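You operate a simulated robot arm through the tools that you are given. There is no shell and no other tool.

The job below is to be done with a simulated two-armed robot. You get a single attempt, and the scene is never put back.

JOB
Pack the kit that the order plate names, add a foam block, shut and tape the carton.
Fine: the kit and one pink block stand in the printed carton; shut the lid before the green closer arm comes down; raise the arm again; leave the carton clamped. Set down upright: pink foam block.

Only the result counts: the job must be done as asked and must still hold three seconds after the hand-in. Knocking over, shifting, dropping, spilling or breaking anything else fails it. A push-on lid holds only when it is set on centred and level and pressed home; a screw cap is set on level and turned clockwise until tight.

ROBOT AND FRAMES
Two 7-joint arms with fingered hands on one trunk that stands fixed in place. Base frame: the origin is at the foot of the trunk, x ahead of it, y to its left, z up; the work surface is at about z = 85. Readings come in cm, rad, newtons and seconds.
The left shoulder is at [2.1, 20.8, 157.3], the right one opposite. With the tool pointing down near the work surface each hand reaches from about 10 to 96 cm from the base axis, measured 20 degrees to its own side. Payload 5 kg a hand.
Tool frame (each hand has its own): the origin (TCP) lies between the finger pads and is the grasp point; the fingertips stand 4.8 cm ahead of it; z points along the fingers, y is the line along which they close. Largest opening 16 cm; the body of the gripper starts 5.6 cm behind the TCP. The gripper is a hand of 4 fingers: y runs from the thumb to the fingers, the wrist lies at [-2.6, -14.2, -25.2] in the tool frame, and closing takes about 1.5 s.
Orientation is that of the tool frame in the base frame, as a unit quaternion [x, y, z, w]. With the fingers straight down and the wrist toward the robot, the tool's x, y and z point along [0, 1, 0], [1, 0, 0] and [0, 0, -1] of the base frame.

CONTROLS
- The arms move only by the tool apply_moves. It takes "left_targets", "right_targets" or both (then of equal length, played together; a hand with none holds still); each is a list of rows, each a list of 7 numbers: the shift along the tool's x, y, z in units of 20 mm (1.0 is 20 mm), then the turn, a rotation vector about the tool's x, y, z in units of 6 degrees (1.0 is 6 degrees), then the finger opening in cm, from 0 to 16. In form: [[dx, dy, dz, wx, wy, wz, gripper], ...]. A call has 1 to 20 rows; each row shifts and turns the commanded pose from where the row before left it, along the tool's axes as they then stand. A call with a number of a shift or a turn outside -1 to 1 is refused whole. Rows are played at 5 a second. More than 5 cm and 0.15 rad between two rows, or a gripper value outside its range, and nothing of the call is played. A pose out of reach is approached as far as the arm can. The call stops where the force on the tool passes 50 N (or 10 N more than at its start, if that is more) or the arm is blocked; 0.2 s more then pass. Each finger travels about 10.8 cm/s and halts on what it meets, pressing with about 25 N; the grip force reading is that of the motor and also rises with nothing between the fingers. The clock runs only during rows and for 0.2 s after the last one: add rows that do not move to give the fingers time. The reply holds the time, the measured pose of the TCP, the force on the tool along the base axes, the opening and the grip force, in the units named above and with some noise, with the torque about the TCP (base axes, N m) and any sound that the robot's microphone picked up, and new pictures: "pictures" is both (left out), scene, wrist or none (wrist: the cameras of the hands that moved).
- Cameras (640 x 400 px; columns grow to the right, rows downward): "scene" is now at [9.72, 1.27, 176.6]; the picture's right is [0.09, -1.00, 0.00], its down [-0.59, -0.06, -0.80] and it looks along [0.80, 0.08, -0.59] (base axes); focal length 340 px, centre (320, 200). "left" rides on the left gripper at [-8.7, -13.3, -18.9] in its tool frame; the picture's right is [-0.83, -0.26, 0.49], its down [0.51, -0.71, 0.49] and it looks along [0.22, 0.66, 0.72] (tool axes); focal length 238 px, centre (320, 200). "right" rides on the right gripper at [8.7, -13.3, -18.9] in its tool frame; the picture's right is [-0.83, 0.26, -0.49], its down [-0.51, -0.71, 0.49] and it looks along [-0.22, 0.66, 0.72] (tool axes); focal length 238 px, centre (320, 200). There is no depth. A picture from a camera that has moved, and an enlarged one, comes with that camera's place and axes in the base frame and with its lens. The place of the scene camera against the robot may be out by one fixed shift of up to 1.2 cm in any direction.
- raise_lower(by): slides the trunk up (or, below 0, down) by that many cm; the arms and the scene camera ride with it, the base frame stays. It gives what a move gives, with no picture.
- set_grasp(shape, hand): the hand has 4 fingers and takes this shape, open, in about a second: jaw (thumb against the fingers, like two jaws); tri (thumb and two fingers); tip (a fingertip pinch); poke (one finger out to press); point (the index stretched); flat (the hand flat); cup (the hand cupped); fist (a fist). The gripper value then closes the fingers along that shape, each until it touches; the sizes above hold for jaw. It gives what a move gives, with no picture.
- aim_head(pan, tilt): turns the head with the scene camera to pan (to the left, within 1.501 rad either way) and tilt (down, from -0.506 to 1.204), counted from straight ahead of the robot. It gives what a move gives, and a new picture of the scene camera.
- zoom(camera, box): a new picture of the part [left, top, right, bottom] of that camera's present view, enlarged. The clock stands still meanwhile.
- close_job(): hands the job in; it is judged then, once.

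Nothing tells you positions but the pictures and the camera data. Unless the task says otherwise, let go and move clear before handing in.

The tools are called after "Call:" by a JSON object that holds its "method" and its "body". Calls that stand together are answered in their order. apply_moves: Moves the arms, as the interface text tells. Its arguments: {"type":"object","properties":{"left_targets":{"type":"array","items":{"type":"array","items":{"type":"number"}}},"right_targets":{"type":"array","items":{"type":"array","items":{"type":"number"}}},"pictures":{"type":"string","enum":["both","scene","wrist","none"]}},"required":[]} The other tools are called the same way: raise_lower (by) slides the trunk up or down; set_grasp (shape, hand) gives the hand a shape; aim_head (pan, tilt) turns the head that bears the scene camera; zoom (camera, box) takes an enlarged picture of a part of a camera's view; close_job () hands the job in.

At the start:

```text
clock: 0.0
left_tcp_pos: [68.54, 25.92, 141.28]
left_ee_rot: [0.708, 0.707, 0.0, 0.0]
left_force: [0.5, 0.5, 0.5]
left_wrist_torque: [-0.01, 0.0, -0.01]
left_grip_width: 15.96
left_gripper_force: 0.1
left_shape: jaw
right_tcp_pos: [77.65, -28.35, 144.53]
right_ee_rot: [0.707, 0.707, 0.001, 0.0]
right_force: [0.1, -0.2, -0.3]
right_wrist_torque: [0.02, -0.02, 0.0]
right_grip_width: 15.97
right_gripper_force: 0.1
right_shape: jaw
trunk travel left (down, up): [-57.5, 11.5]
head pan, tilt: [0.094, 0.635]
```

scene: 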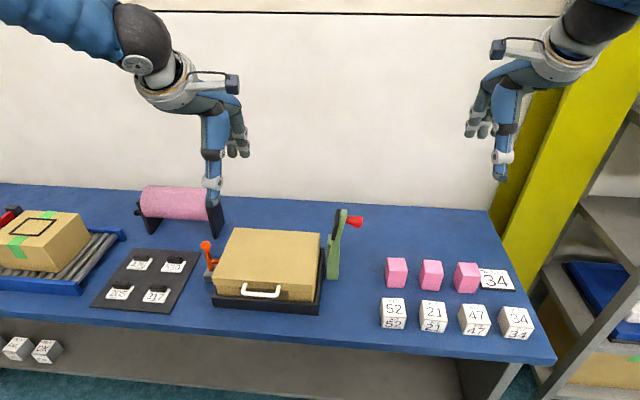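
right: 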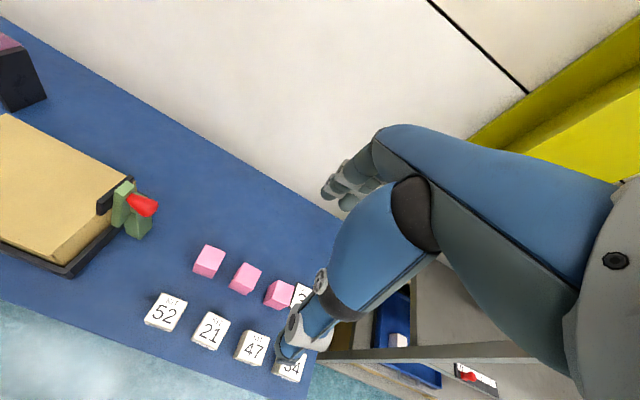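
left: 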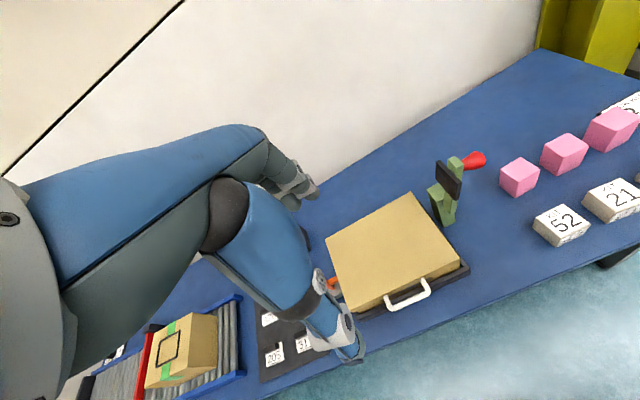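

I see a carton in a black tray with a white handle on its lid, an orange clamp to its left and a green closer arm with a red handle to its right. There are four numbered kits and three pink blocks on the right, and what looks like an order plate reading 34. I'll zoom in for detail before moving anything.

Call:
{"method": "zoom", "body": {"camera": "scene", "box": [180, 190, 380, 315]}}

Call:
{"method": "zoom", "body": {"camera": "scene", "box": [360, 240, 560, 365]}}

Call:
{"method": "zoom", "body": {"camera": "scene", "box": [0, 180, 220, 318]}}

Call:
{"method": "zoom", "body": {"camera": "left", "box": [300, 120, 500, 245]}}

```text
3.20 times, centred on (280, 252) of scene
camera zoom: at [9.72, 1.27, 176.6], right [0.09, -1.0, 0.0], down [-0.59, -0.06, -0.8], along [0.8, 0.08, -0.59], focal length 1086 px, centre (448, 32)
```

zoom: 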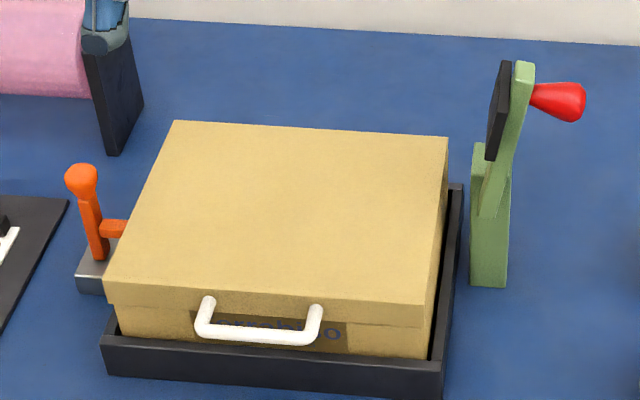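

```text
3.20 times, centred on (460, 302) of scene
camera zoom: at [9.72, 1.27, 176.6], right [0.09, -1.0, 0.0], down [-0.59, -0.06, -0.8], along [0.8, 0.08, -0.59], focal length 1086 px, centre (-128, -128)
```

zoom: 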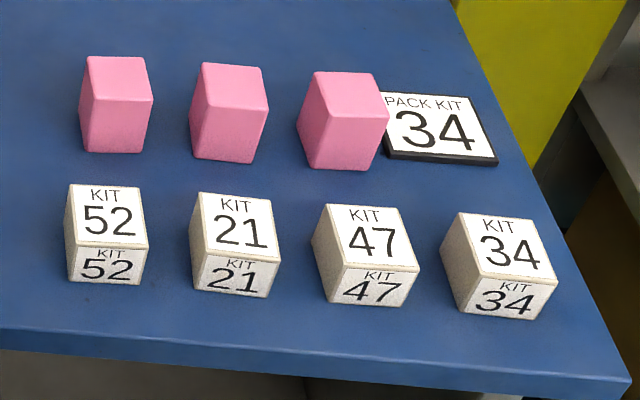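

```text
2.90 times, centred on (110, 249) of scene
camera zoom: at [9.72, 1.27, 176.6], right [0.09, -1.0, 0.0], down [-0.59, -0.06, -0.8], along [0.8, 0.08, -0.59], focal length 984 px, centre (929, 58)
```

zoom: 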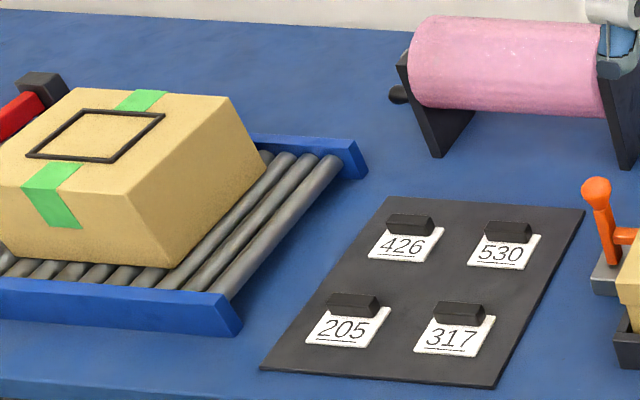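

```text
3.20 times, centred on (400, 182) of left
camera zoom: at [55.28, 17.22, 160.34], right [-0.26, -0.83, -0.49], down [-0.71, 0.51, -0.49], along [0.66, 0.22, -0.72], focal length 763 px, centre (64, 256)
```

zoom: 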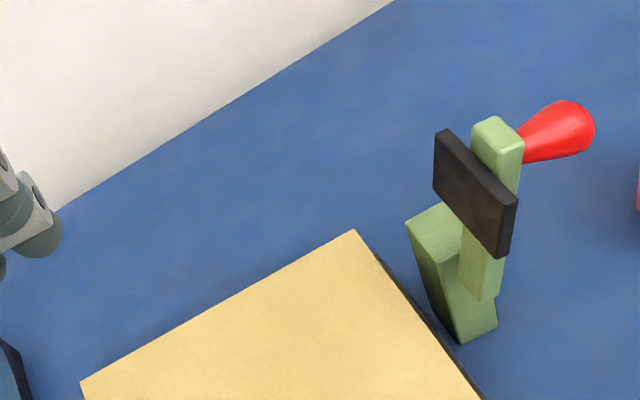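

The order plate reads "PACK KIT 34". The printed carton is the one in the black tray, roughly x 74–97, y 10–40, with its top at about z 97. Next I'll check the state of the orange clamp and look at the right camera's view.

Call:
{"method": "zoom", "body": {"camera": "scene", "box": [190, 230, 254, 270]}}

Call:
{"method": "zoom", "body": {"camera": "scene", "box": [200, 265, 340, 320]}}

Call:
{"method": "zoom", "body": {"camera": "right", "box": [130, 230, 330, 390]}}

Call:
{"method": "zoom", "body": {"camera": "left", "box": [240, 260, 440, 385]}}

```text
10.00 times, centred on (222, 250) of scene
camera zoom: at [9.72, 1.27, 176.6], right [0.09, -1.0, 0.0], down [-0.59, -0.06, -0.8], along [0.8, 0.08, -0.59], focal length 3395 px, centre (1300, -300)
```

zoom: 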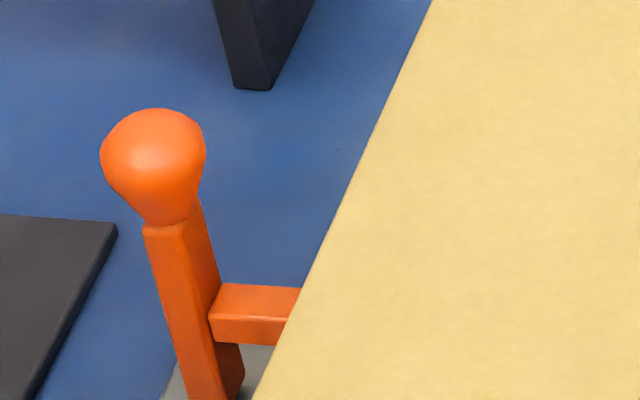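

```text
4.57 times, centred on (270, 292) of scene
camera zoom: at [9.72, 1.27, 176.6], right [0.09, -1.0, 0.0], down [-0.59, -0.06, -0.8], along [0.8, 0.08, -0.59], focal length 1552 px, centre (549, -223)
```

zoom: 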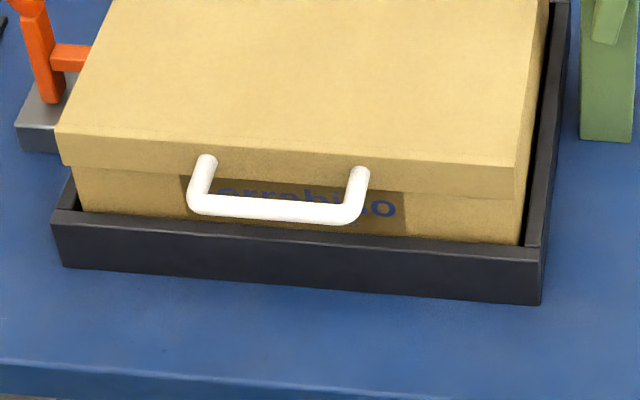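

```text
2.50 times, centred on (230, 310) of right
camera zoom: at [64.35, -19.81, 163.37], right [0.26, -0.83, 0.49], down [-0.71, -0.51, -0.49], along [0.66, -0.22, -0.72], focal length 596 px, centre (545, -75)
```

zoom: 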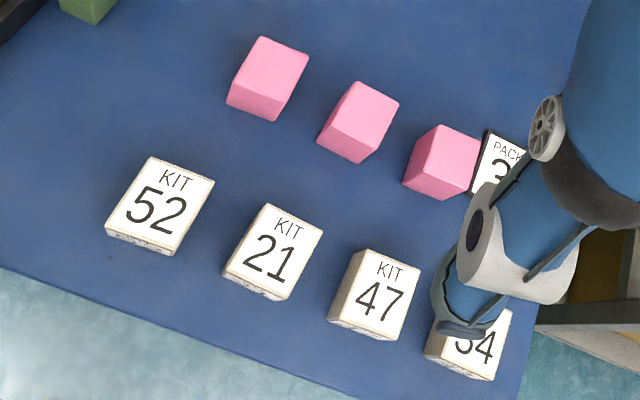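

```text
3.20 times, centred on (340, 322) of left
camera zoom: at [55.28, 17.22, 160.34], right [-0.26, -0.83, -0.49], down [-0.71, 0.51, -0.49], along [0.66, 0.22, -0.72], focal length 763 px, centre (256, -192)
```

zoom: 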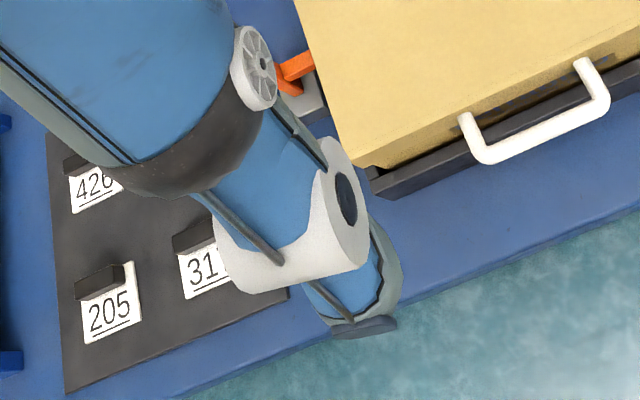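

The orange lever stands upright with its nose pressing the carton's left side, so it looks clamped already and I won't touch it. Before I lower the trunk or move the arms, I'll look to both sides for clearance.

Call:
{"method": "aim_head", "body": {"pan": -0.7, "tilt": 0.635}}

Call:
{"method": "aim_head", "body": {"pan": 0.8, "tilt": 0.635}}

Call:
{"method": "aim_head", "body": {"pan": 0.3, "tilt": 0.7}}

```text
clock: 1.1
left_tcp_pos: [68.49, 25.92, 141.44]
left_ee_rot: [0.707, 0.707, 0.001, 0.0]
left_force: [-0.7, 0.6, -0.5]
left_wrist_torque: [0.0, 0.01, 0.02]
left_grip_width: 15.97
left_gripper_force: 0.1
left_shape: jaw
right_tcp_pos: [77.62, -28.34, 144.39]
right_ee_rot: [0.707, 0.707, 0.0, 0.0]
right_force: [0.5, -0.5, 0.1]
right_wrist_torque: [-0.05, -0.03, 0.01]
right_grip_width: 15.95
right_gripper_force: 0.0
right_shape: jaw
trunk travel left (down, up): [-57.5, 11.5]
head pan, tilt: [-0.7, 0.635]
camera scene: at [7.72, -5.18, 176.6], right [-0.64, -0.77, 0.0], down [-0.45, 0.38, -0.8], along [0.62, -0.52, -0.59], focal length 340 px, centre (320, 200)
```

scene: 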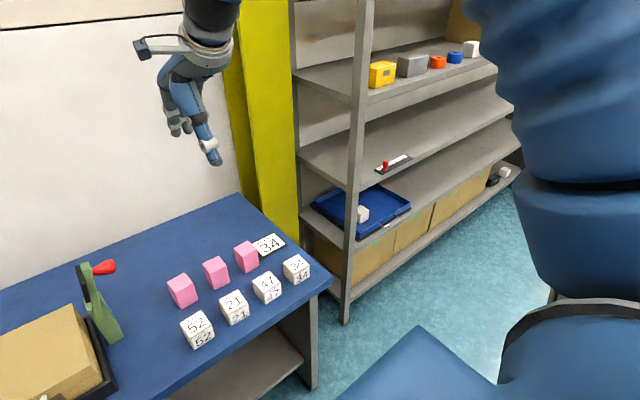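

```text
clock: 2.7
left_tcp_pos: [68.48, 25.83, 141.37]
left_ee_rot: [0.708, 0.707, 0.0, 0.0]
left_force: [0.0, -0.3, 0.1]
left_wrist_torque: [0.03, 0.03, -0.02]
left_grip_width: 15.95
left_gripper_force: 0.1
left_shape: jaw
right_tcp_pos: [77.54, -28.29, 144.47]
right_ee_rot: [0.707, 0.707, 0.0, -0.001]
right_force: [0.1, -0.5, -0.3]
right_wrist_torque: [0.0, 0.02, -0.02]
right_grip_width: 15.95
right_gripper_force: 0.1
right_shape: jaw
trunk travel left (down, up): [-57.5, 11.5]
head pan, tilt: [0.799, 0.635]
camera scene: at [7.12, 6.69, 176.6], right [0.72, -0.7, 0.0], down [-0.41, -0.43, -0.8], along [0.56, 0.58, -0.59], focal length 340 px, centre (320, 200)
```

scene: 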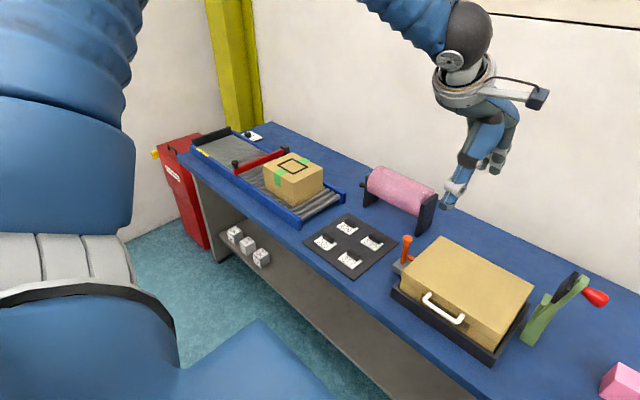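

```text
clock: 3.7
left_tcp_pos: [68.41, 25.84, 141.43]
left_ee_rot: [0.707, 0.707, 0.0, 0.0]
left_force: [-0.4, -0.3, -0.3]
left_wrist_torque: [-0.02, 0.01, -0.03]
left_grip_width: 15.95
left_gripper_force: 0.1
left_shape: jaw
right_tcp_pos: [77.66, -28.4, 144.48]
right_ee_rot: [0.707, 0.707, 0.0, 0.0]
right_force: [-0.4, -0.8, 0.1]
right_wrist_torque: [0.0, 0.03, 0.02]
right_grip_width: 15.98
right_gripper_force: 0.0
right_shape: jaw
trunk travel left (down, up): [-57.5, 11.5]
head pan, tilt: [0.3, 0.7]
camera scene: at [9.14, 2.96, 176.04], right [0.3, -0.95, 0.0], down [-0.62, -0.19, -0.76], along [0.73, 0.23, -0.64], focal length 340 px, centre (320, 200)
```

scene: 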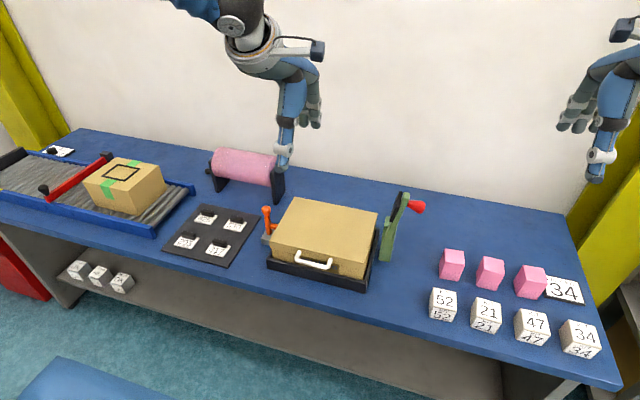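

Both sides look clear and the arms have room. I'll lower the trunk 15 cm so both hands can reach the carton comfortably, then point the head back at the carton.

Call:
{"method": "raise_lower", "body": {"by": -15}}

Call:
{"method": "aim_head", "body": {"pan": 0.12, "tilt": 0.62}}

```text
clock: 5.4
left_tcp_pos: [68.55, 25.9, 126.45]
left_ee_rot: [0.707, 0.707, 0.0, 0.0]
left_force: [-0.5, 0.0, -0.5]
left_wrist_torque: [-0.01, 0.0, 0.03]
left_grip_width: 15.93
left_gripper_force: 0.1
left_shape: jaw
right_tcp_pos: [77.61, -28.47, 129.52]
right_ee_rot: [0.708, 0.707, -0.001, 0.0]
right_force: [-0.2, -1.0, -0.5]
right_wrist_torque: [-0.02, 0.0, 0.03]
right_grip_width: 15.91
right_gripper_force: 0.0
right_shape: jaw
trunk travel left (down, up): [-42.5, 26.5]
head pan, tilt: [0.3, 0.7]
```

```text
clock: 6.1
left_tcp_pos: [68.4, 25.84, 126.38]
left_ee_rot: [0.707, 0.707, -0.001, -0.001]
left_force: [-0.3, 0.2, 0.6]
left_wrist_torque: [-0.01, -0.01, 0.01]
left_grip_width: 15.97
left_gripper_force: 0.0
left_shape: jaw
right_tcp_pos: [77.67, -28.43, 129.54]
right_ee_rot: [0.707, 0.707, -0.001, -0.001]
right_force: [-0.4, -0.5, -0.5]
right_wrist_torque: [-0.02, -0.01, -0.02]
right_grip_width: 15.95
right_gripper_force: 0.1
right_shape: jaw
trunk travel left (down, up): [-42.5, 26.5]
head pan, tilt: [0.12, 0.62]
camera scene: at [9.74, 1.5, 161.74], right [0.12, -0.99, 0.0], down [-0.58, -0.07, -0.81], along [0.81, 0.1, -0.58], focal length 340 px, centre (320, 200)
```

scene: 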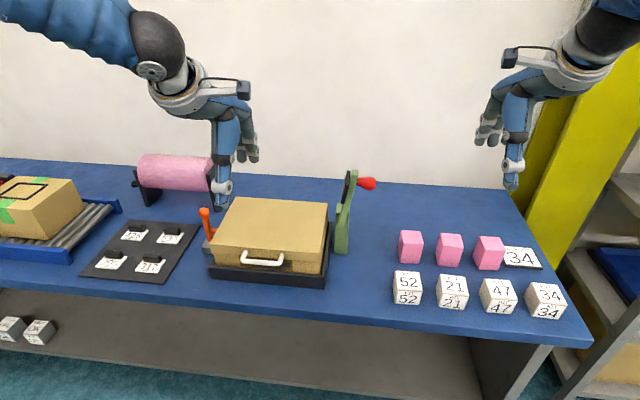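

The view is clear. I'll pitch the left hand forward about 54° and bring it to a pre-grasp pose just in front of and above the white handle.

Call:
{"method": "apply_moves", "body": {"left_targets": [[0, 0, 0, -1, 0, 0, 16], [0, 0, 0, -1, 0, 0, 14], [0, 0, 0, -1, 0, 0, 12], [0, 0, 0, -1, 0, 0, 10], [0, 0, 0, -1, 0, 0, 8], [0, 0, 0, -1, 0, 0, 7], [0, 0, 0, -1, 0, 0, 7], [0, 0, 0, -1, 0, 0, 7], [0, 0, 0, -1, 0, 0, 7]], "pictures": "wrist"}}

```text
clock: 8.1
left_tcp_pos: [68.56, 25.79, 126.34]
left_ee_rot: [0.629, 0.63, 0.322, 0.321]
left_force: [-0.6, -0.3, -0.2]
left_wrist_torque: [0.0, 0.08, -0.05]
left_grip_width: 7.03
left_gripper_force: 0.0
left_shape: jaw
right_tcp_pos: [77.72, -28.4, 129.37]
right_ee_rot: [0.707, 0.707, 0.0, 0.001]
right_force: [0.9, 0.1, 0.2]
right_wrist_torque: [0.02, 0.05, 0.02]
right_grip_width: 15.95
right_gripper_force: 0.1
right_shape: jaw
trunk travel left (down, up): [-42.5, 26.5]
head pan, tilt: [0.12, 0.62]
camera left: at [45.5, 17.21, 126.78], right [0.24, -0.83, -0.49], down [-0.02, 0.51, -0.86], along [0.97, 0.22, 0.11], focal length 238 px, centre (320, 200)
```

left: 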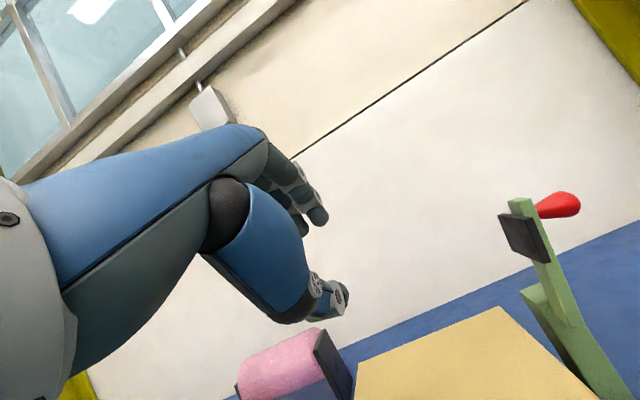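

The hand is pitched as planned. Next I'll move it down toward the handle.

Call:
{"method": "apply_moves", "body": {"left_targets": [[-0.075, -1, 0.287, 0, 0, 0, 7], [-0.075, -1, 0.287, 0, 0, 0, 7], [-0.075, -1, 0.287, 0, 0, 0, 7], [-0.075, -1, 0.287, 0, 0, 0, 7], [-0.075, -1, 0.287, 0, 0, 0, 7], [-0.075, -1, 0.287, 0, 0, 0, 7], [-0.075, -1, 0.287, 0, 0, 0, 7], [-0.075, -1, 0.287, 0, 0, 0, 7], [-0.075, -1, 0.287, 0, 0, 0, 7], [-0.075, -1, 0.287, 0, 0, 0, 7], [-0.075, -1, 0.287, 0, 0, 0, 7], [-0.075, -1, 0.287, 0, 0, 0, 7]], "pictures": "both"}}

```text
clock: 10.7
left_tcp_pos: [60.0, 24.27, 103.04]
left_ee_rot: [0.63, 0.63, 0.32, 0.321]
left_force: [0.2, 0.5, -0.7]
left_wrist_torque: [-0.03, -0.02, -0.04]
left_grip_width: 7.02
left_gripper_force: 0.1
left_shape: jaw
right_tcp_pos: [77.57, -28.2, 129.47]
right_ee_rot: [0.707, 0.708, 0.0, 0.001]
right_force: [-0.1, 1.2, 0.1]
right_wrist_torque: [-0.14, 0.01, -0.02]
right_grip_width: 15.93
right_gripper_force: 0.1
right_shape: jaw
trunk travel left (down, up): [-42.5, 26.5]
head pan, tilt: [0.12, 0.62]
camera scene: at [9.74, 1.68, 161.73], right [0.12, -0.99, 0.0], down [-0.58, -0.07, -0.81], along [0.81, 0.1, -0.58], focal length 340 px, centre (320, 200)
camera left: at [36.85, 15.56, 103.39], right [0.24, -0.84, -0.49], down [-0.02, 0.5, -0.86], along [0.97, 0.22, 0.11], focal length 238 px, centre (320, 200)
```

scene: 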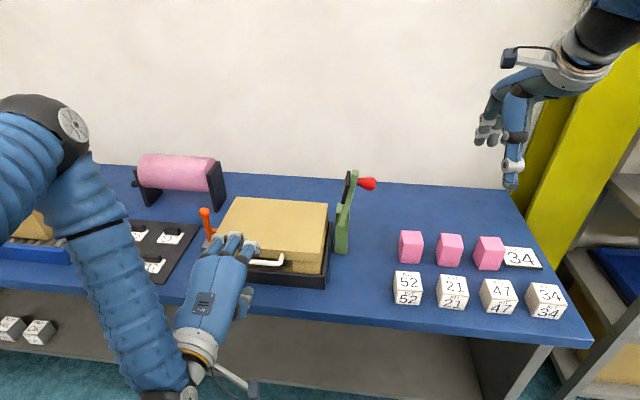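
left: 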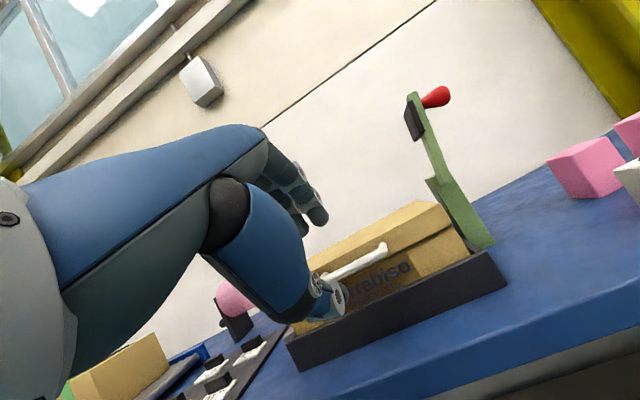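

Call:
{"method": "zoom", "body": {"camera": "left", "box": [270, 180, 510, 330]}}

Call:
{"method": "zoom", "body": {"camera": "scene", "box": [170, 180, 370, 305]}}

```text
2.67 times, centred on (390, 255) of left
camera zoom: at [36.85, 15.56, 103.39], right [0.24, -0.84, -0.49], down [-0.02, 0.5, -0.86], along [0.97, 0.22, 0.11], focal length 636 px, centre (133, 53)
```

zoom: 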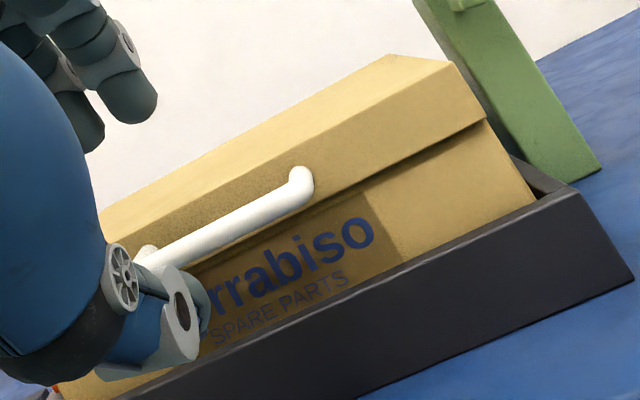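

```text
3.20 times, centred on (270, 242) of scene
camera zoom: at [9.74, 1.68, 161.73], right [0.12, -0.99, 0.0], down [-0.58, -0.07, -0.81], along [0.81, 0.1, -0.58], focal length 1086 px, centre (480, 64)
```

zoom: 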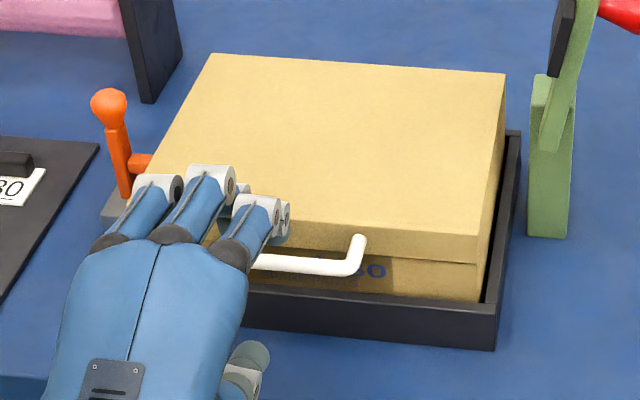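

The handle bar is at about x 70.2, y 19–29, z 96.9. I'll centre the fingers on it sideways, narrow the opening, and slide forward so the bar sits between thumb and fingers.

Call:
{"method": "apply_moves", "body": {"left_targets": [[-0.7, 0.25, 0, 0, 0, 0, 5], [-0.7, 0.26, 0, 0, 0, 0, 5], [0, 0, 0.7, 0, 0, 0, 5], [0, 0, 0.7, 0, 0, 0, 5], [0, 0, 0.7, 0, 0, 0, 5], [0, 0, 0.7, 0, 0, 0, 5]], "pictures": "both"}}

Call:
{"method": "zoom", "body": {"camera": "left", "box": [260, 160, 500, 310]}}

Call:
{"method": "zoom", "body": {"camera": "scene", "box": [190, 200, 350, 300]}}

```text
clock: 12.1
left_tcp_pos: [65.13, 21.36, 100.38]
left_ee_rot: [0.629, 0.631, 0.321, 0.32]
left_force: [0.3, 0.4, 0.7]
left_wrist_torque: [0.02, 0.02, -0.01]
left_grip_width: 5.04
left_gripper_force: 0.1
left_shape: jaw
right_tcp_pos: [77.68, -28.49, 129.49]
right_ee_rot: [0.707, 0.707, 0.0, 0.0]
right_force: [0.7, -0.7, 0.3]
right_wrist_torque: [0.01, 0.04, 0.0]
right_grip_width: 15.94
right_gripper_force: 0.1
right_shape: jaw
trunk travel left (down, up): [-42.5, 26.5]
head pan, tilt: [0.12, 0.62]
camera scene: at [9.8, 1.47, 161.73], right [0.12, -0.99, 0.0], down [-0.58, -0.07, -0.81], along [0.81, 0.1, -0.58], focal length 340 px, centre (320, 200)
camera left: at [42.05, 12.62, 100.9], right [0.24, -0.83, -0.5], down [-0.02, 0.51, -0.86], along [0.97, 0.22, 0.11], focal length 238 px, centre (320, 200)
```

scene: 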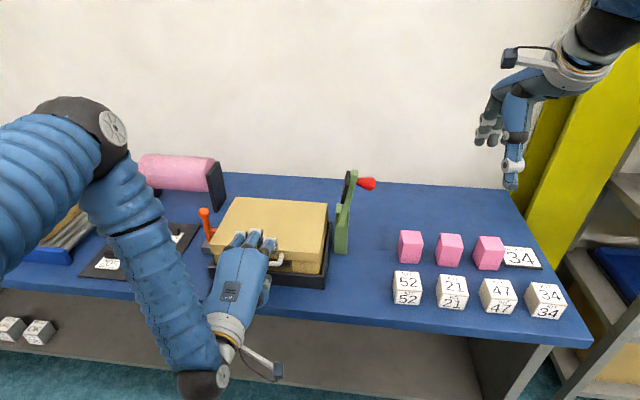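
left: 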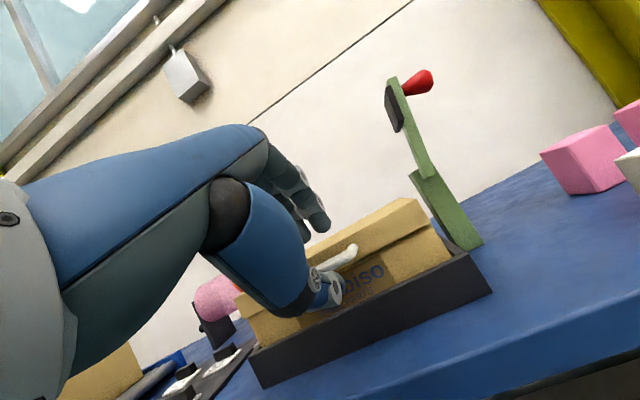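

```text
2.67 times, centred on (380, 235) of left
camera zoom: at [42.05, 12.62, 100.9], right [0.24, -0.83, -0.5], down [-0.02, 0.51, -0.86], along [0.97, 0.22, 0.11], focal length 636 px, centre (160, 107)
```

zoom: 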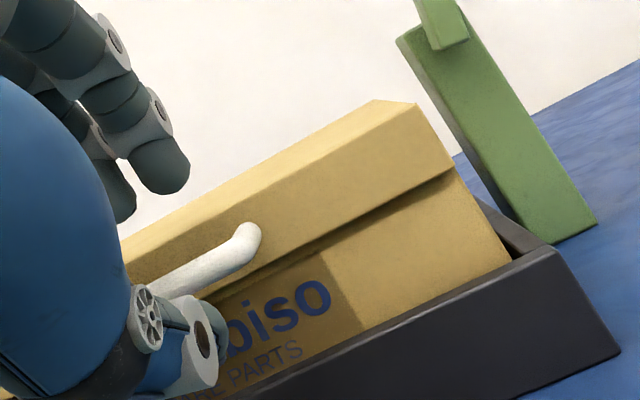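

```text
4.00 times, centred on (270, 250) of scene
camera zoom: at [9.8, 1.47, 161.73], right [0.12, -0.99, 0.0], down [-0.58, -0.07, -0.81], along [0.81, 0.1, -0.58], focal length 1358 px, centre (520, 0)
```

zoom: 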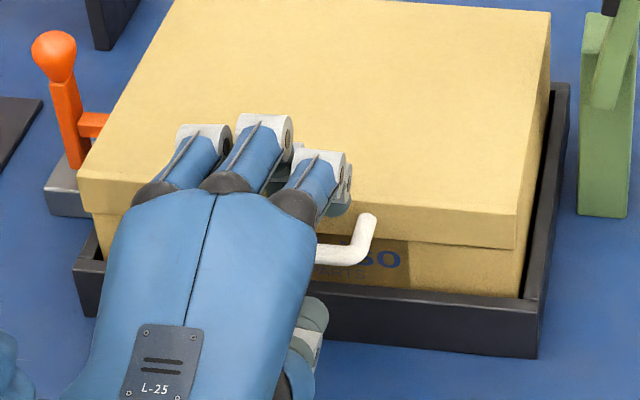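

The bar is about midway between thumb and fingers. I'll slide forward about 3 cm more and then close gently on it.

Call:
{"method": "apply_moves", "body": {"left_targets": [[0, 0.06, 0.5, 0, 0, 0, 5], [0, 0.06, 0.5, 0, 0, 0, 5], [0, 0, 0.4, 0, 0, 0, 5], [0, 0, 0, 0, 0, 0, 5]], "pictures": "both"}}

Call:
{"method": "zoom", "body": {"camera": "left", "box": [260, 160, 500, 310]}}

Call:
{"method": "zoom", "body": {"camera": "scene", "box": [190, 200, 350, 300]}}

```text
clock: 13.1
left_tcp_pos: [67.48, 21.2, 99.03]
left_ee_rot: [0.63, 0.63, 0.321, 0.321]
left_force: [0.8, 0.5, -0.9]
left_wrist_torque: [0.02, -0.04, -0.02]
left_grip_width: 5.08
left_gripper_force: 0.1
left_shape: jaw
right_tcp_pos: [77.67, -28.4, 129.5]
right_ee_rot: [0.707, 0.707, 0.0, 0.0]
right_force: [0.0, -0.6, 0.2]
right_wrist_torque: [0.0, 0.02, -0.01]
right_grip_width: 15.95
right_gripper_force: 0.0
right_shape: jaw
trunk travel left (down, up): [-42.5, 26.5]
head pan, tilt: [0.12, 0.62]
camera scene: at [9.74, 1.49, 161.74], right [0.12, -0.99, 0.0], down [-0.58, -0.07, -0.81], along [0.81, 0.1, -0.58], focal length 340 px, centre (320, 200)
camera left: at [44.42, 12.61, 99.47], right [0.24, -0.83, -0.5], down [-0.02, 0.51, -0.86], along [0.97, 0.22, 0.1], focal length 238 px, centre (320, 200)
```

scene: 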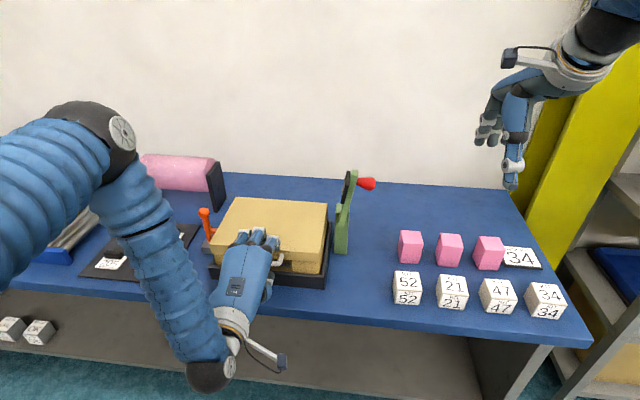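
left: 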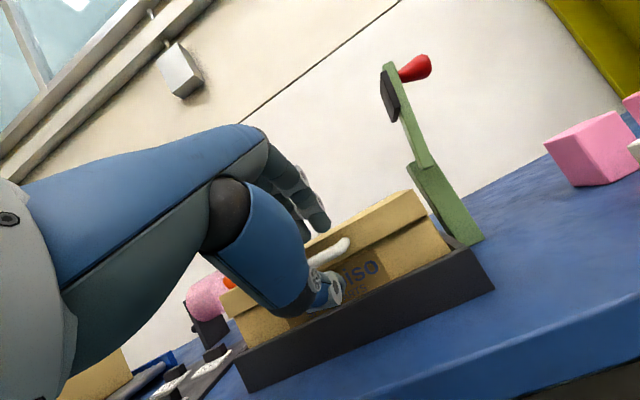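

```text
2.67 times, centred on (380, 235) of left
camera zoom: at [44.42, 12.61, 99.47], right [0.24, -0.83, -0.5], down [-0.02, 0.51, -0.86], along [0.97, 0.22, 0.1], focal length 636 px, centre (160, 107)
```

zoom: 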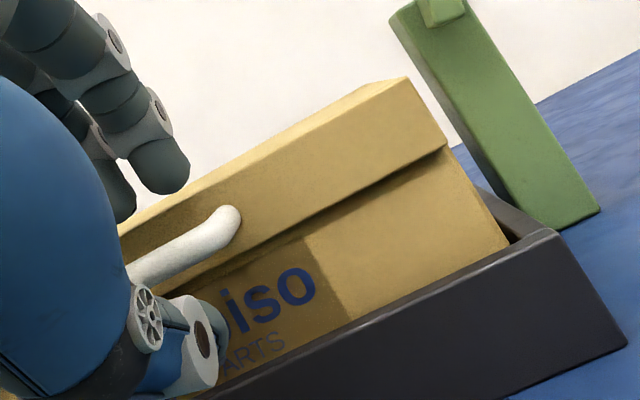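

```text
4.00 times, centred on (270, 250) of scene
camera zoom: at [9.74, 1.49, 161.74], right [0.12, -0.99, 0.0], down [-0.58, -0.07, -0.81], along [0.81, 0.1, -0.58], focal length 1358 px, centre (520, 0)
```

zoom: 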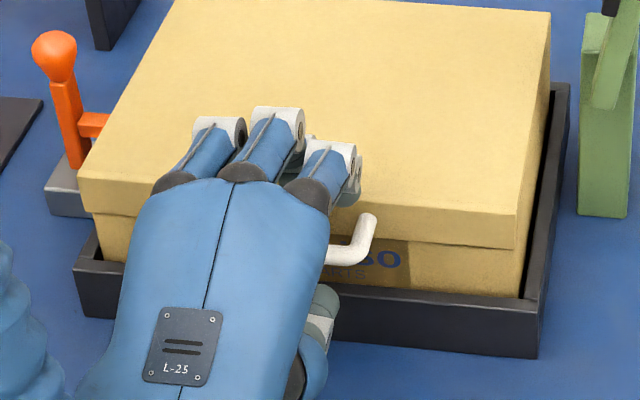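

The bar now sits centred in the grasp, about 3.4 cm ahead of the TCP. I'll close on it.

Call:
{"method": "apply_moves", "body": {"left_targets": [[0, 0, 0, 0, 0, 0, 3], [0, 0, 0, 0, 0, 0, 1], [0, 0, 0, 0, 0, 0, 0.5], [0, 0, 0, 0, 0, 0, 0.5], [0, 0, 0, 0, 0, 0, 0.5]], "pictures": "wrist"}}

Call:
{"method": "zoom", "body": {"camera": "left", "box": [260, 160, 500, 310]}}

```text
clock: 14.3
left_tcp_pos: [67.52, 21.13, 99.2]
left_ee_rot: [0.631, 0.63, 0.32, 0.321]
left_force: [-0.6, 1.4, -0.1]
left_wrist_torque: [0.15, -0.03, -0.06]
left_grip_width: 0.67
left_gripper_force: 25.1
left_shape: jaw
right_tcp_pos: [77.58, -28.43, 129.48]
right_ee_rot: [0.707, 0.707, -0.001, 0.0]
right_force: [0.4, -0.1, 0.0]
right_wrist_torque: [0.01, -0.06, 0.02]
right_grip_width: 15.95
right_gripper_force: 0.2
right_shape: jaw
trunk travel left (down, up): [-42.5, 26.5]
head pan, tilt: [0.12, 0.62]
camera left: at [44.43, 12.63, 99.48], right [0.24, -0.83, -0.5], down [-0.02, 0.51, -0.86], along [0.97, 0.22, 0.11], focal length 238 px, centre (320, 200)
```

left: 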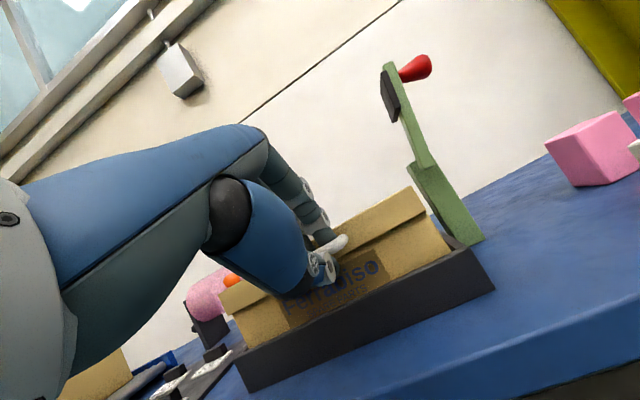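

```text
2.67 times, centred on (380, 235) of left
camera zoom: at [44.43, 12.63, 99.48], right [0.24, -0.83, -0.5], down [-0.02, 0.51, -0.86], along [0.97, 0.22, 0.11], focal length 636 px, centre (160, 107)
```

zoom: 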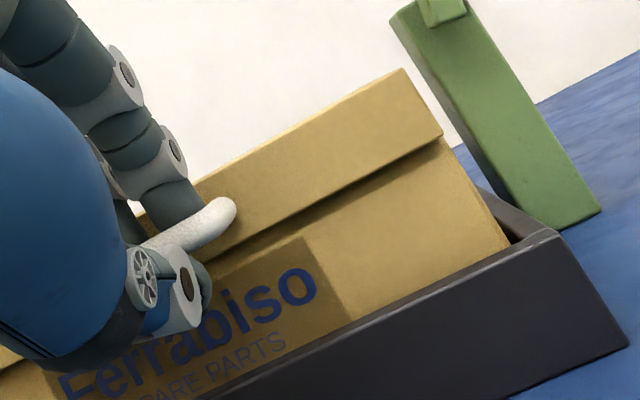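

The handle is gripped (0.67 cm, 25 N). I'll lift the lid along an arc about a rear hinge near x 97.5, a first ~24°, while watching the forces.

Call:
{"method": "apply_moves", "body": {"left_targets": [[0, 0.636, -0.388, 0.208, 0, 0, 0.5], [0, 0.636, -0.388, 0.208, 0, 0, 0.5], [0, 0.659, -0.352, 0.208, 0, 0, 0.5], [0, 0.659, -0.352, 0.208, 0, 0, 0.5]], "pictures": "both"}}

```text
clock: 15.3
left_tcp_pos: [68.21, 21.26, 105.05]
left_ee_rot: [0.644, 0.643, 0.294, 0.294]
left_force: [-5.3, -1.1, 0.2]
left_wrist_torque: [0.13, 0.23, -0.13]
left_grip_width: 0.74
left_gripper_force: 25.1
left_shape: jaw
right_tcp_pos: [77.52, -28.36, 129.56]
right_ee_rot: [0.707, 0.707, 0.0, 0.001]
right_force: [0.1, -0.8, 0.5]
right_wrist_torque: [0.03, -0.04, 0.01]
right_grip_width: 15.94
right_gripper_force: 0.0
right_shape: jaw
trunk travel left (down, up): [-42.5, 26.5]
head pan, tilt: [0.12, 0.62]
camera scene: at [9.65, 1.44, 161.74], right [0.12, -0.99, 0.0], down [-0.58, -0.07, -0.81], along [0.81, 0.1, -0.58], focal length 340 px, centre (320, 200)
camera left: at [45.32, 12.59, 107.43], right [0.2, -0.83, -0.52], down [-0.1, 0.51, -0.86], along [0.98, 0.22, 0.02], focal length 238 px, centre (320, 200)
```

scene: 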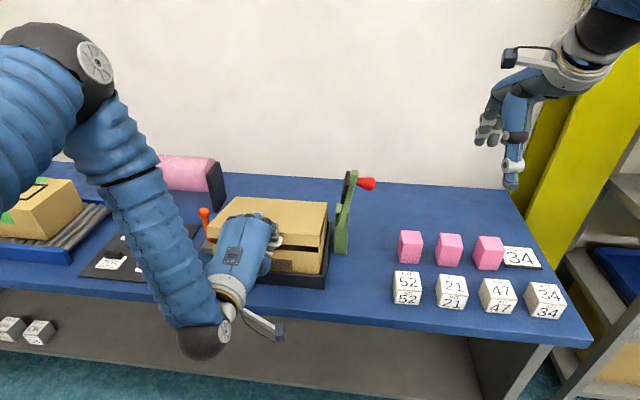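
left: 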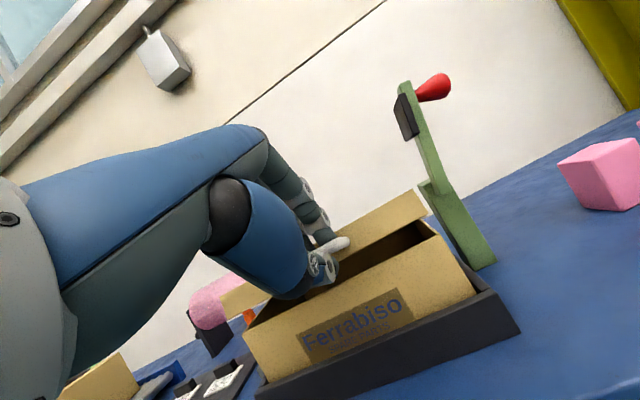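

The lid is opening around a rear hinge with only small forces. I'll continue the arc, corrected slightly for a hinge height of about z 98.

Call:
{"method": "apply_moves", "body": {"left_targets": [[0, 0.628, -0.383, 0.208, 0, 0, 0.5], [0, 0.628, -0.383, 0.208, 0, 0, 0.5], [0, 0.685, -0.302, 0.208, 0, 0, 0.5], [0, 0.685, -0.302, 0.208, 0, 0, 0.5], [0, 0.703, -0.263, 0.208, 0, 0, 0.5], [0, 0.703, -0.263, 0.208, 0, 0, 0.5], [0, 0.715, -0.219, 0.208, 0, 0, 0.5], [0, 0.715, -0.219, 0.208, 0, 0, 0.5]], "pictures": "both"}}

```text
clock: 17.1
left_tcp_pos: [72.67, 21.33, 115.86]
left_ee_rot: [0.667, 0.667, 0.235, 0.235]
left_force: [3.4, -1.0, -0.1]
left_wrist_torque: [0.02, 0.11, -0.28]
left_grip_width: 0.76
left_gripper_force: 25.1
left_shape: jaw
right_tcp_pos: [77.73, -28.44, 129.42]
right_ee_rot: [0.706, 0.708, 0.001, 0.0]
right_force: [0.2, 0.3, -0.6]
right_wrist_torque: [0.03, 0.0, -0.02]
right_grip_width: 15.99
right_gripper_force: 0.1
right_shape: jaw
trunk travel left (down, up): [-42.5, 26.5]
head pan, tilt: [0.12, 0.62]
camera scene: at [9.83, 1.44, 161.73], right [0.12, -0.99, 0.0], down [-0.58, -0.07, -0.81], along [0.81, 0.1, -0.58], focal length 340 px, centre (320, 200)
camera left: at [50.67, 12.6, 122.27], right [0.1, -0.83, -0.54], down [-0.24, 0.51, -0.83], along [0.96, 0.22, -0.15], focal length 238 px, centre (320, 200)
```

scene: 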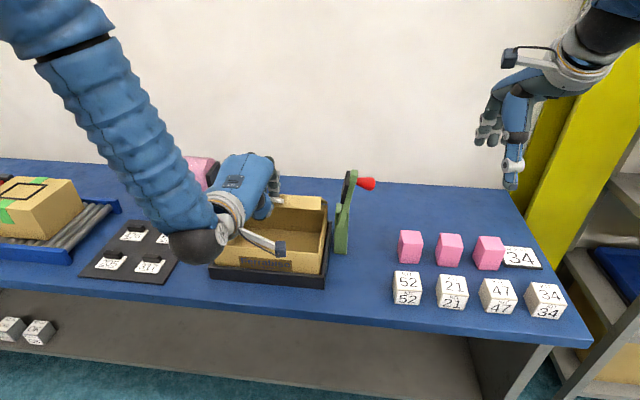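
left: 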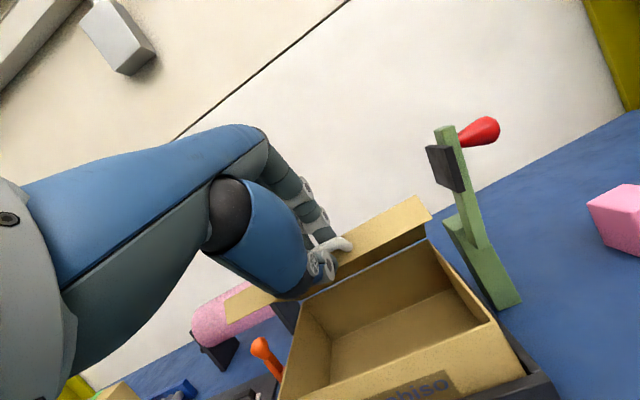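

The lid is about 35° open and everything looks fine, and the carton appears empty. I'll continue toward vertical.

Call:
{"method": "apply_moves", "body": {"left_targets": [[0, 0.73, -0.178, 0.208, 0, 0, 0.5], [0, 0.73, -0.178, 0.208, 0, 0, 0.5], [0, 0.739, -0.137, 0.208, 0, 0, 0.5], [0, 0.739, -0.137, 0.208, 0, 0, 0.5], [0, 0.744, -0.092, 0.208, 0, 0, 0.5], [0, 0.744, -0.092, 0.208, 0, 0, 0.5], [0, 0.748, -0.049, 0.208, 0, 0, 0.5], [0, 0.748, -0.049, 0.208, 0, 0, 0.5], [0, 0.752, -0.006, 0.208, 0, 0, 0.5], [0, 0.752, -0.006, 0.208, 0, 0, 0.5]], "pictures": "both"}}

```text
clock: 19.3
left_tcp_pos: [84.29, 21.27, 125.29]
left_ee_rot: [0.689, 0.688, 0.162, 0.161]
left_force: [3.5, 1.7, -9.5]
left_wrist_torque: [0.07, 0.31, -0.31]
left_grip_width: 0.76
left_gripper_force: 25.3
left_shape: jaw
right_tcp_pos: [77.72, -28.33, 129.28]
right_ee_rot: [0.707, 0.707, -0.001, -0.001]
right_force: [0.3, -0.5, 0.7]
right_wrist_torque: [0.04, 0.04, -0.03]
right_grip_width: 15.95
right_gripper_force: 0.1
right_shape: jaw
trunk travel left (down, up): [-42.5, 26.5]
head pan, tilt: [0.12, 0.62]
camera scene: at [9.93, 1.48, 161.72], right [0.12, -0.99, 0.0], down [-0.58, -0.07, -0.81], along [0.81, 0.1, -0.58], focal length 340 px, centre (320, 200)
camera left: at [64.03, 12.6, 136.47], right [-0.02, -0.83, -0.55], down [-0.42, 0.51, -0.75], along [0.91, 0.22, -0.36], focal length 238 px, centre (320, 200)
```

scene: 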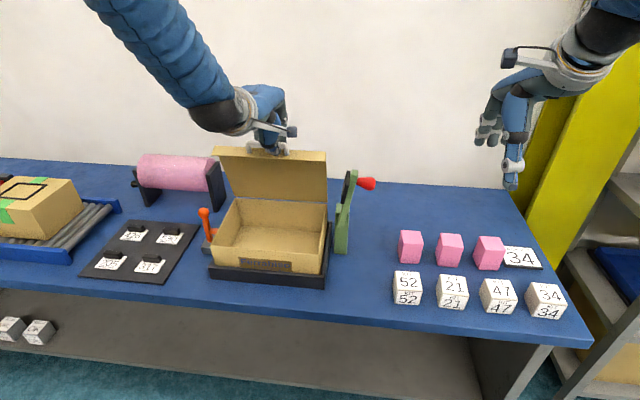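
left: 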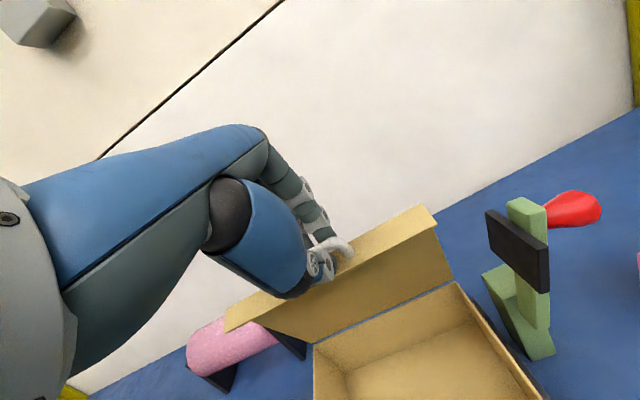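

The lid is about 66° open. I'll continue, lowering the arc a touch because there's a slight downward pull on the hand.

Call:
{"method": "apply_moves", "body": {"left_targets": [[0, 0.736, 0.071, 0.208, 0, 0, 0.5], [0, 0.736, 0.071, 0.208, 0, 0, 0.5], [0, 0.728, 0.116, 0.208, 0, 0, 0.5], [0, 0.728, 0.116, 0.208, 0, 0, 0.5], [0, 0.728, 0.158, 0.208, 0, 0, 0.5], [0, 0.728, 0.158, 0.208, 0, 0, 0.5], [0, 0.723, 0.196, 0.208, 0, 0, 0.5], [0, 0.723, 0.196, 0.208, 0, 0, 0.5]], "pictures": "both"}}

```text
clock: 21.1
left_tcp_pos: [95.77, 21.38, 127.7]
left_ee_rot: [0.7, 0.7, 0.1, 0.1]
left_force: [-1.0, 0.4, -12.3]
left_wrist_torque: [-0.05, 0.37, -0.27]
left_grip_width: 0.8
left_gripper_force: 25.4
left_shape: jaw
right_tcp_pos: [77.83, -28.41, 129.33]
right_ee_rot: [0.707, 0.707, 0.0, 0.0]
right_force: [0.4, 0.0, -0.3]
right_wrist_torque: [-0.02, 0.05, 0.02]
right_grip_width: 15.94
right_gripper_force: 0.1
right_shape: jaw
trunk travel left (down, up): [-42.5, 26.5]
head pan, tilt: [0.12, 0.62]
camera scene: at [9.96, 1.51, 161.72], right [0.12, -0.99, 0.0], down [-0.58, -0.07, -0.81], along [0.81, 0.1, -0.58], focal length 340 px, centre (320, 200)
camera left: at [77.81, 12.65, 142.19], right [-0.11, -0.83, -0.54], down [-0.54, 0.51, -0.67], along [0.83, 0.22, -0.51], focal length 238 px, centre (320, 200)
```

scene: 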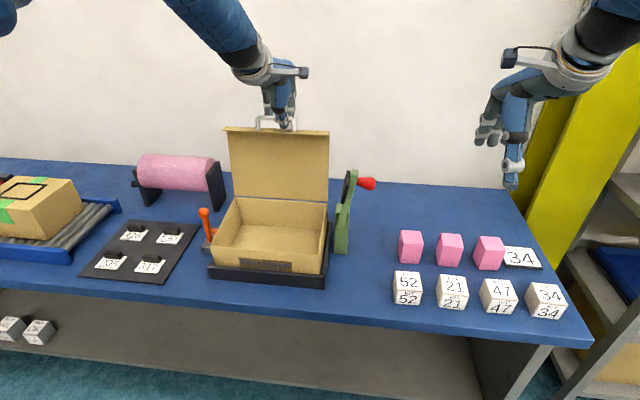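
left: 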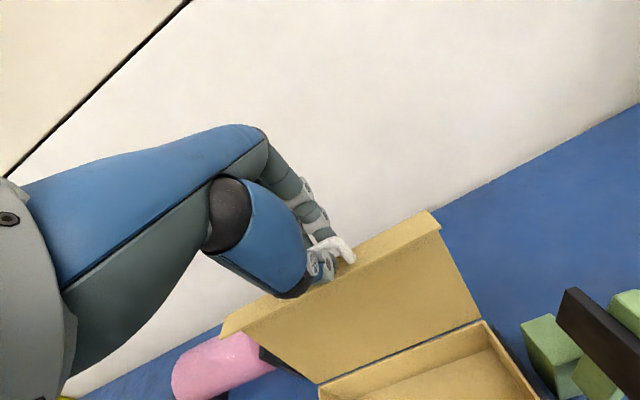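

The lid is near vertical. I'll carry it a bit past vertical, easing the height down, to see if it rests open on its own.

Call:
{"method": "apply_moves", "body": {"left_targets": [[0, 0.677, 0.357, 0.208, 0, 0, 0.5], [0, 0.677, 0.357, 0.208, 0, 0, 0.5], [0, 0.696, 0.29, 0.208, 0, 0, 0.5], [0, 0.696, 0.29, 0.208, 0, 0, 0.5]], "pictures": "both"}}

```text
clock: 22.1
left_tcp_pos: [101.73, 21.34, 126.55]
left_ee_rot: [0.704, 0.703, 0.07, 0.07]
left_force: [-1.0, 0.6, -4.4]
left_wrist_torque: [0.04, 0.18, -0.24]
left_grip_width: 0.78
left_gripper_force: 25.1
left_shape: jaw
right_tcp_pos: [77.74, -28.38, 129.32]
right_ee_rot: [0.707, 0.707, -0.001, -0.001]
right_force: [-0.2, 0.6, -0.7]
right_wrist_torque: [0.02, 0.07, 0.02]
right_grip_width: 15.98
right_gripper_force: 0.2
right_shape: jaw
trunk travel left (down, up): [-42.5, 26.5]
head pan, tilt: [0.12, 0.62]
camera scene: at [9.91, 1.5, 161.72], right [0.12, -0.99, 0.0], down [-0.58, -0.07, -0.81], along [0.81, 0.1, -0.58], focal length 340 px, centre (320, 200)
camera left: at [85.08, 12.65, 142.61], right [-0.16, -0.83, -0.53], down [-0.6, 0.51, -0.62], along [0.79, 0.22, -0.58], focal length 238 px, centre (320, 200)
```

scene: 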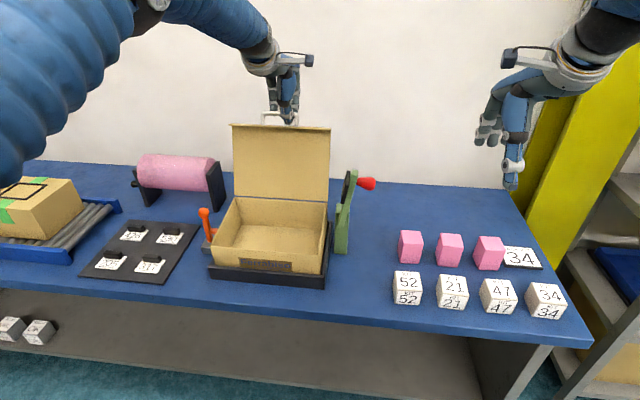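
left: 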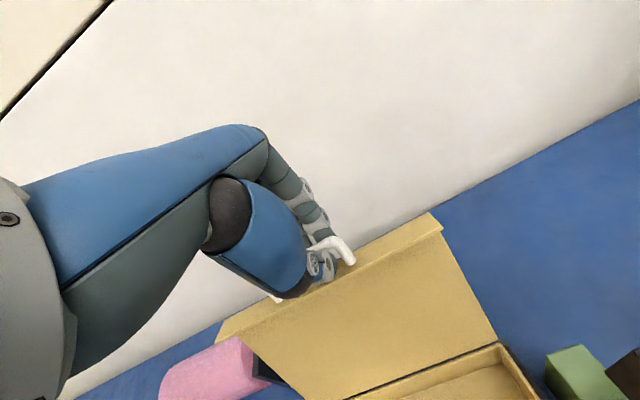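

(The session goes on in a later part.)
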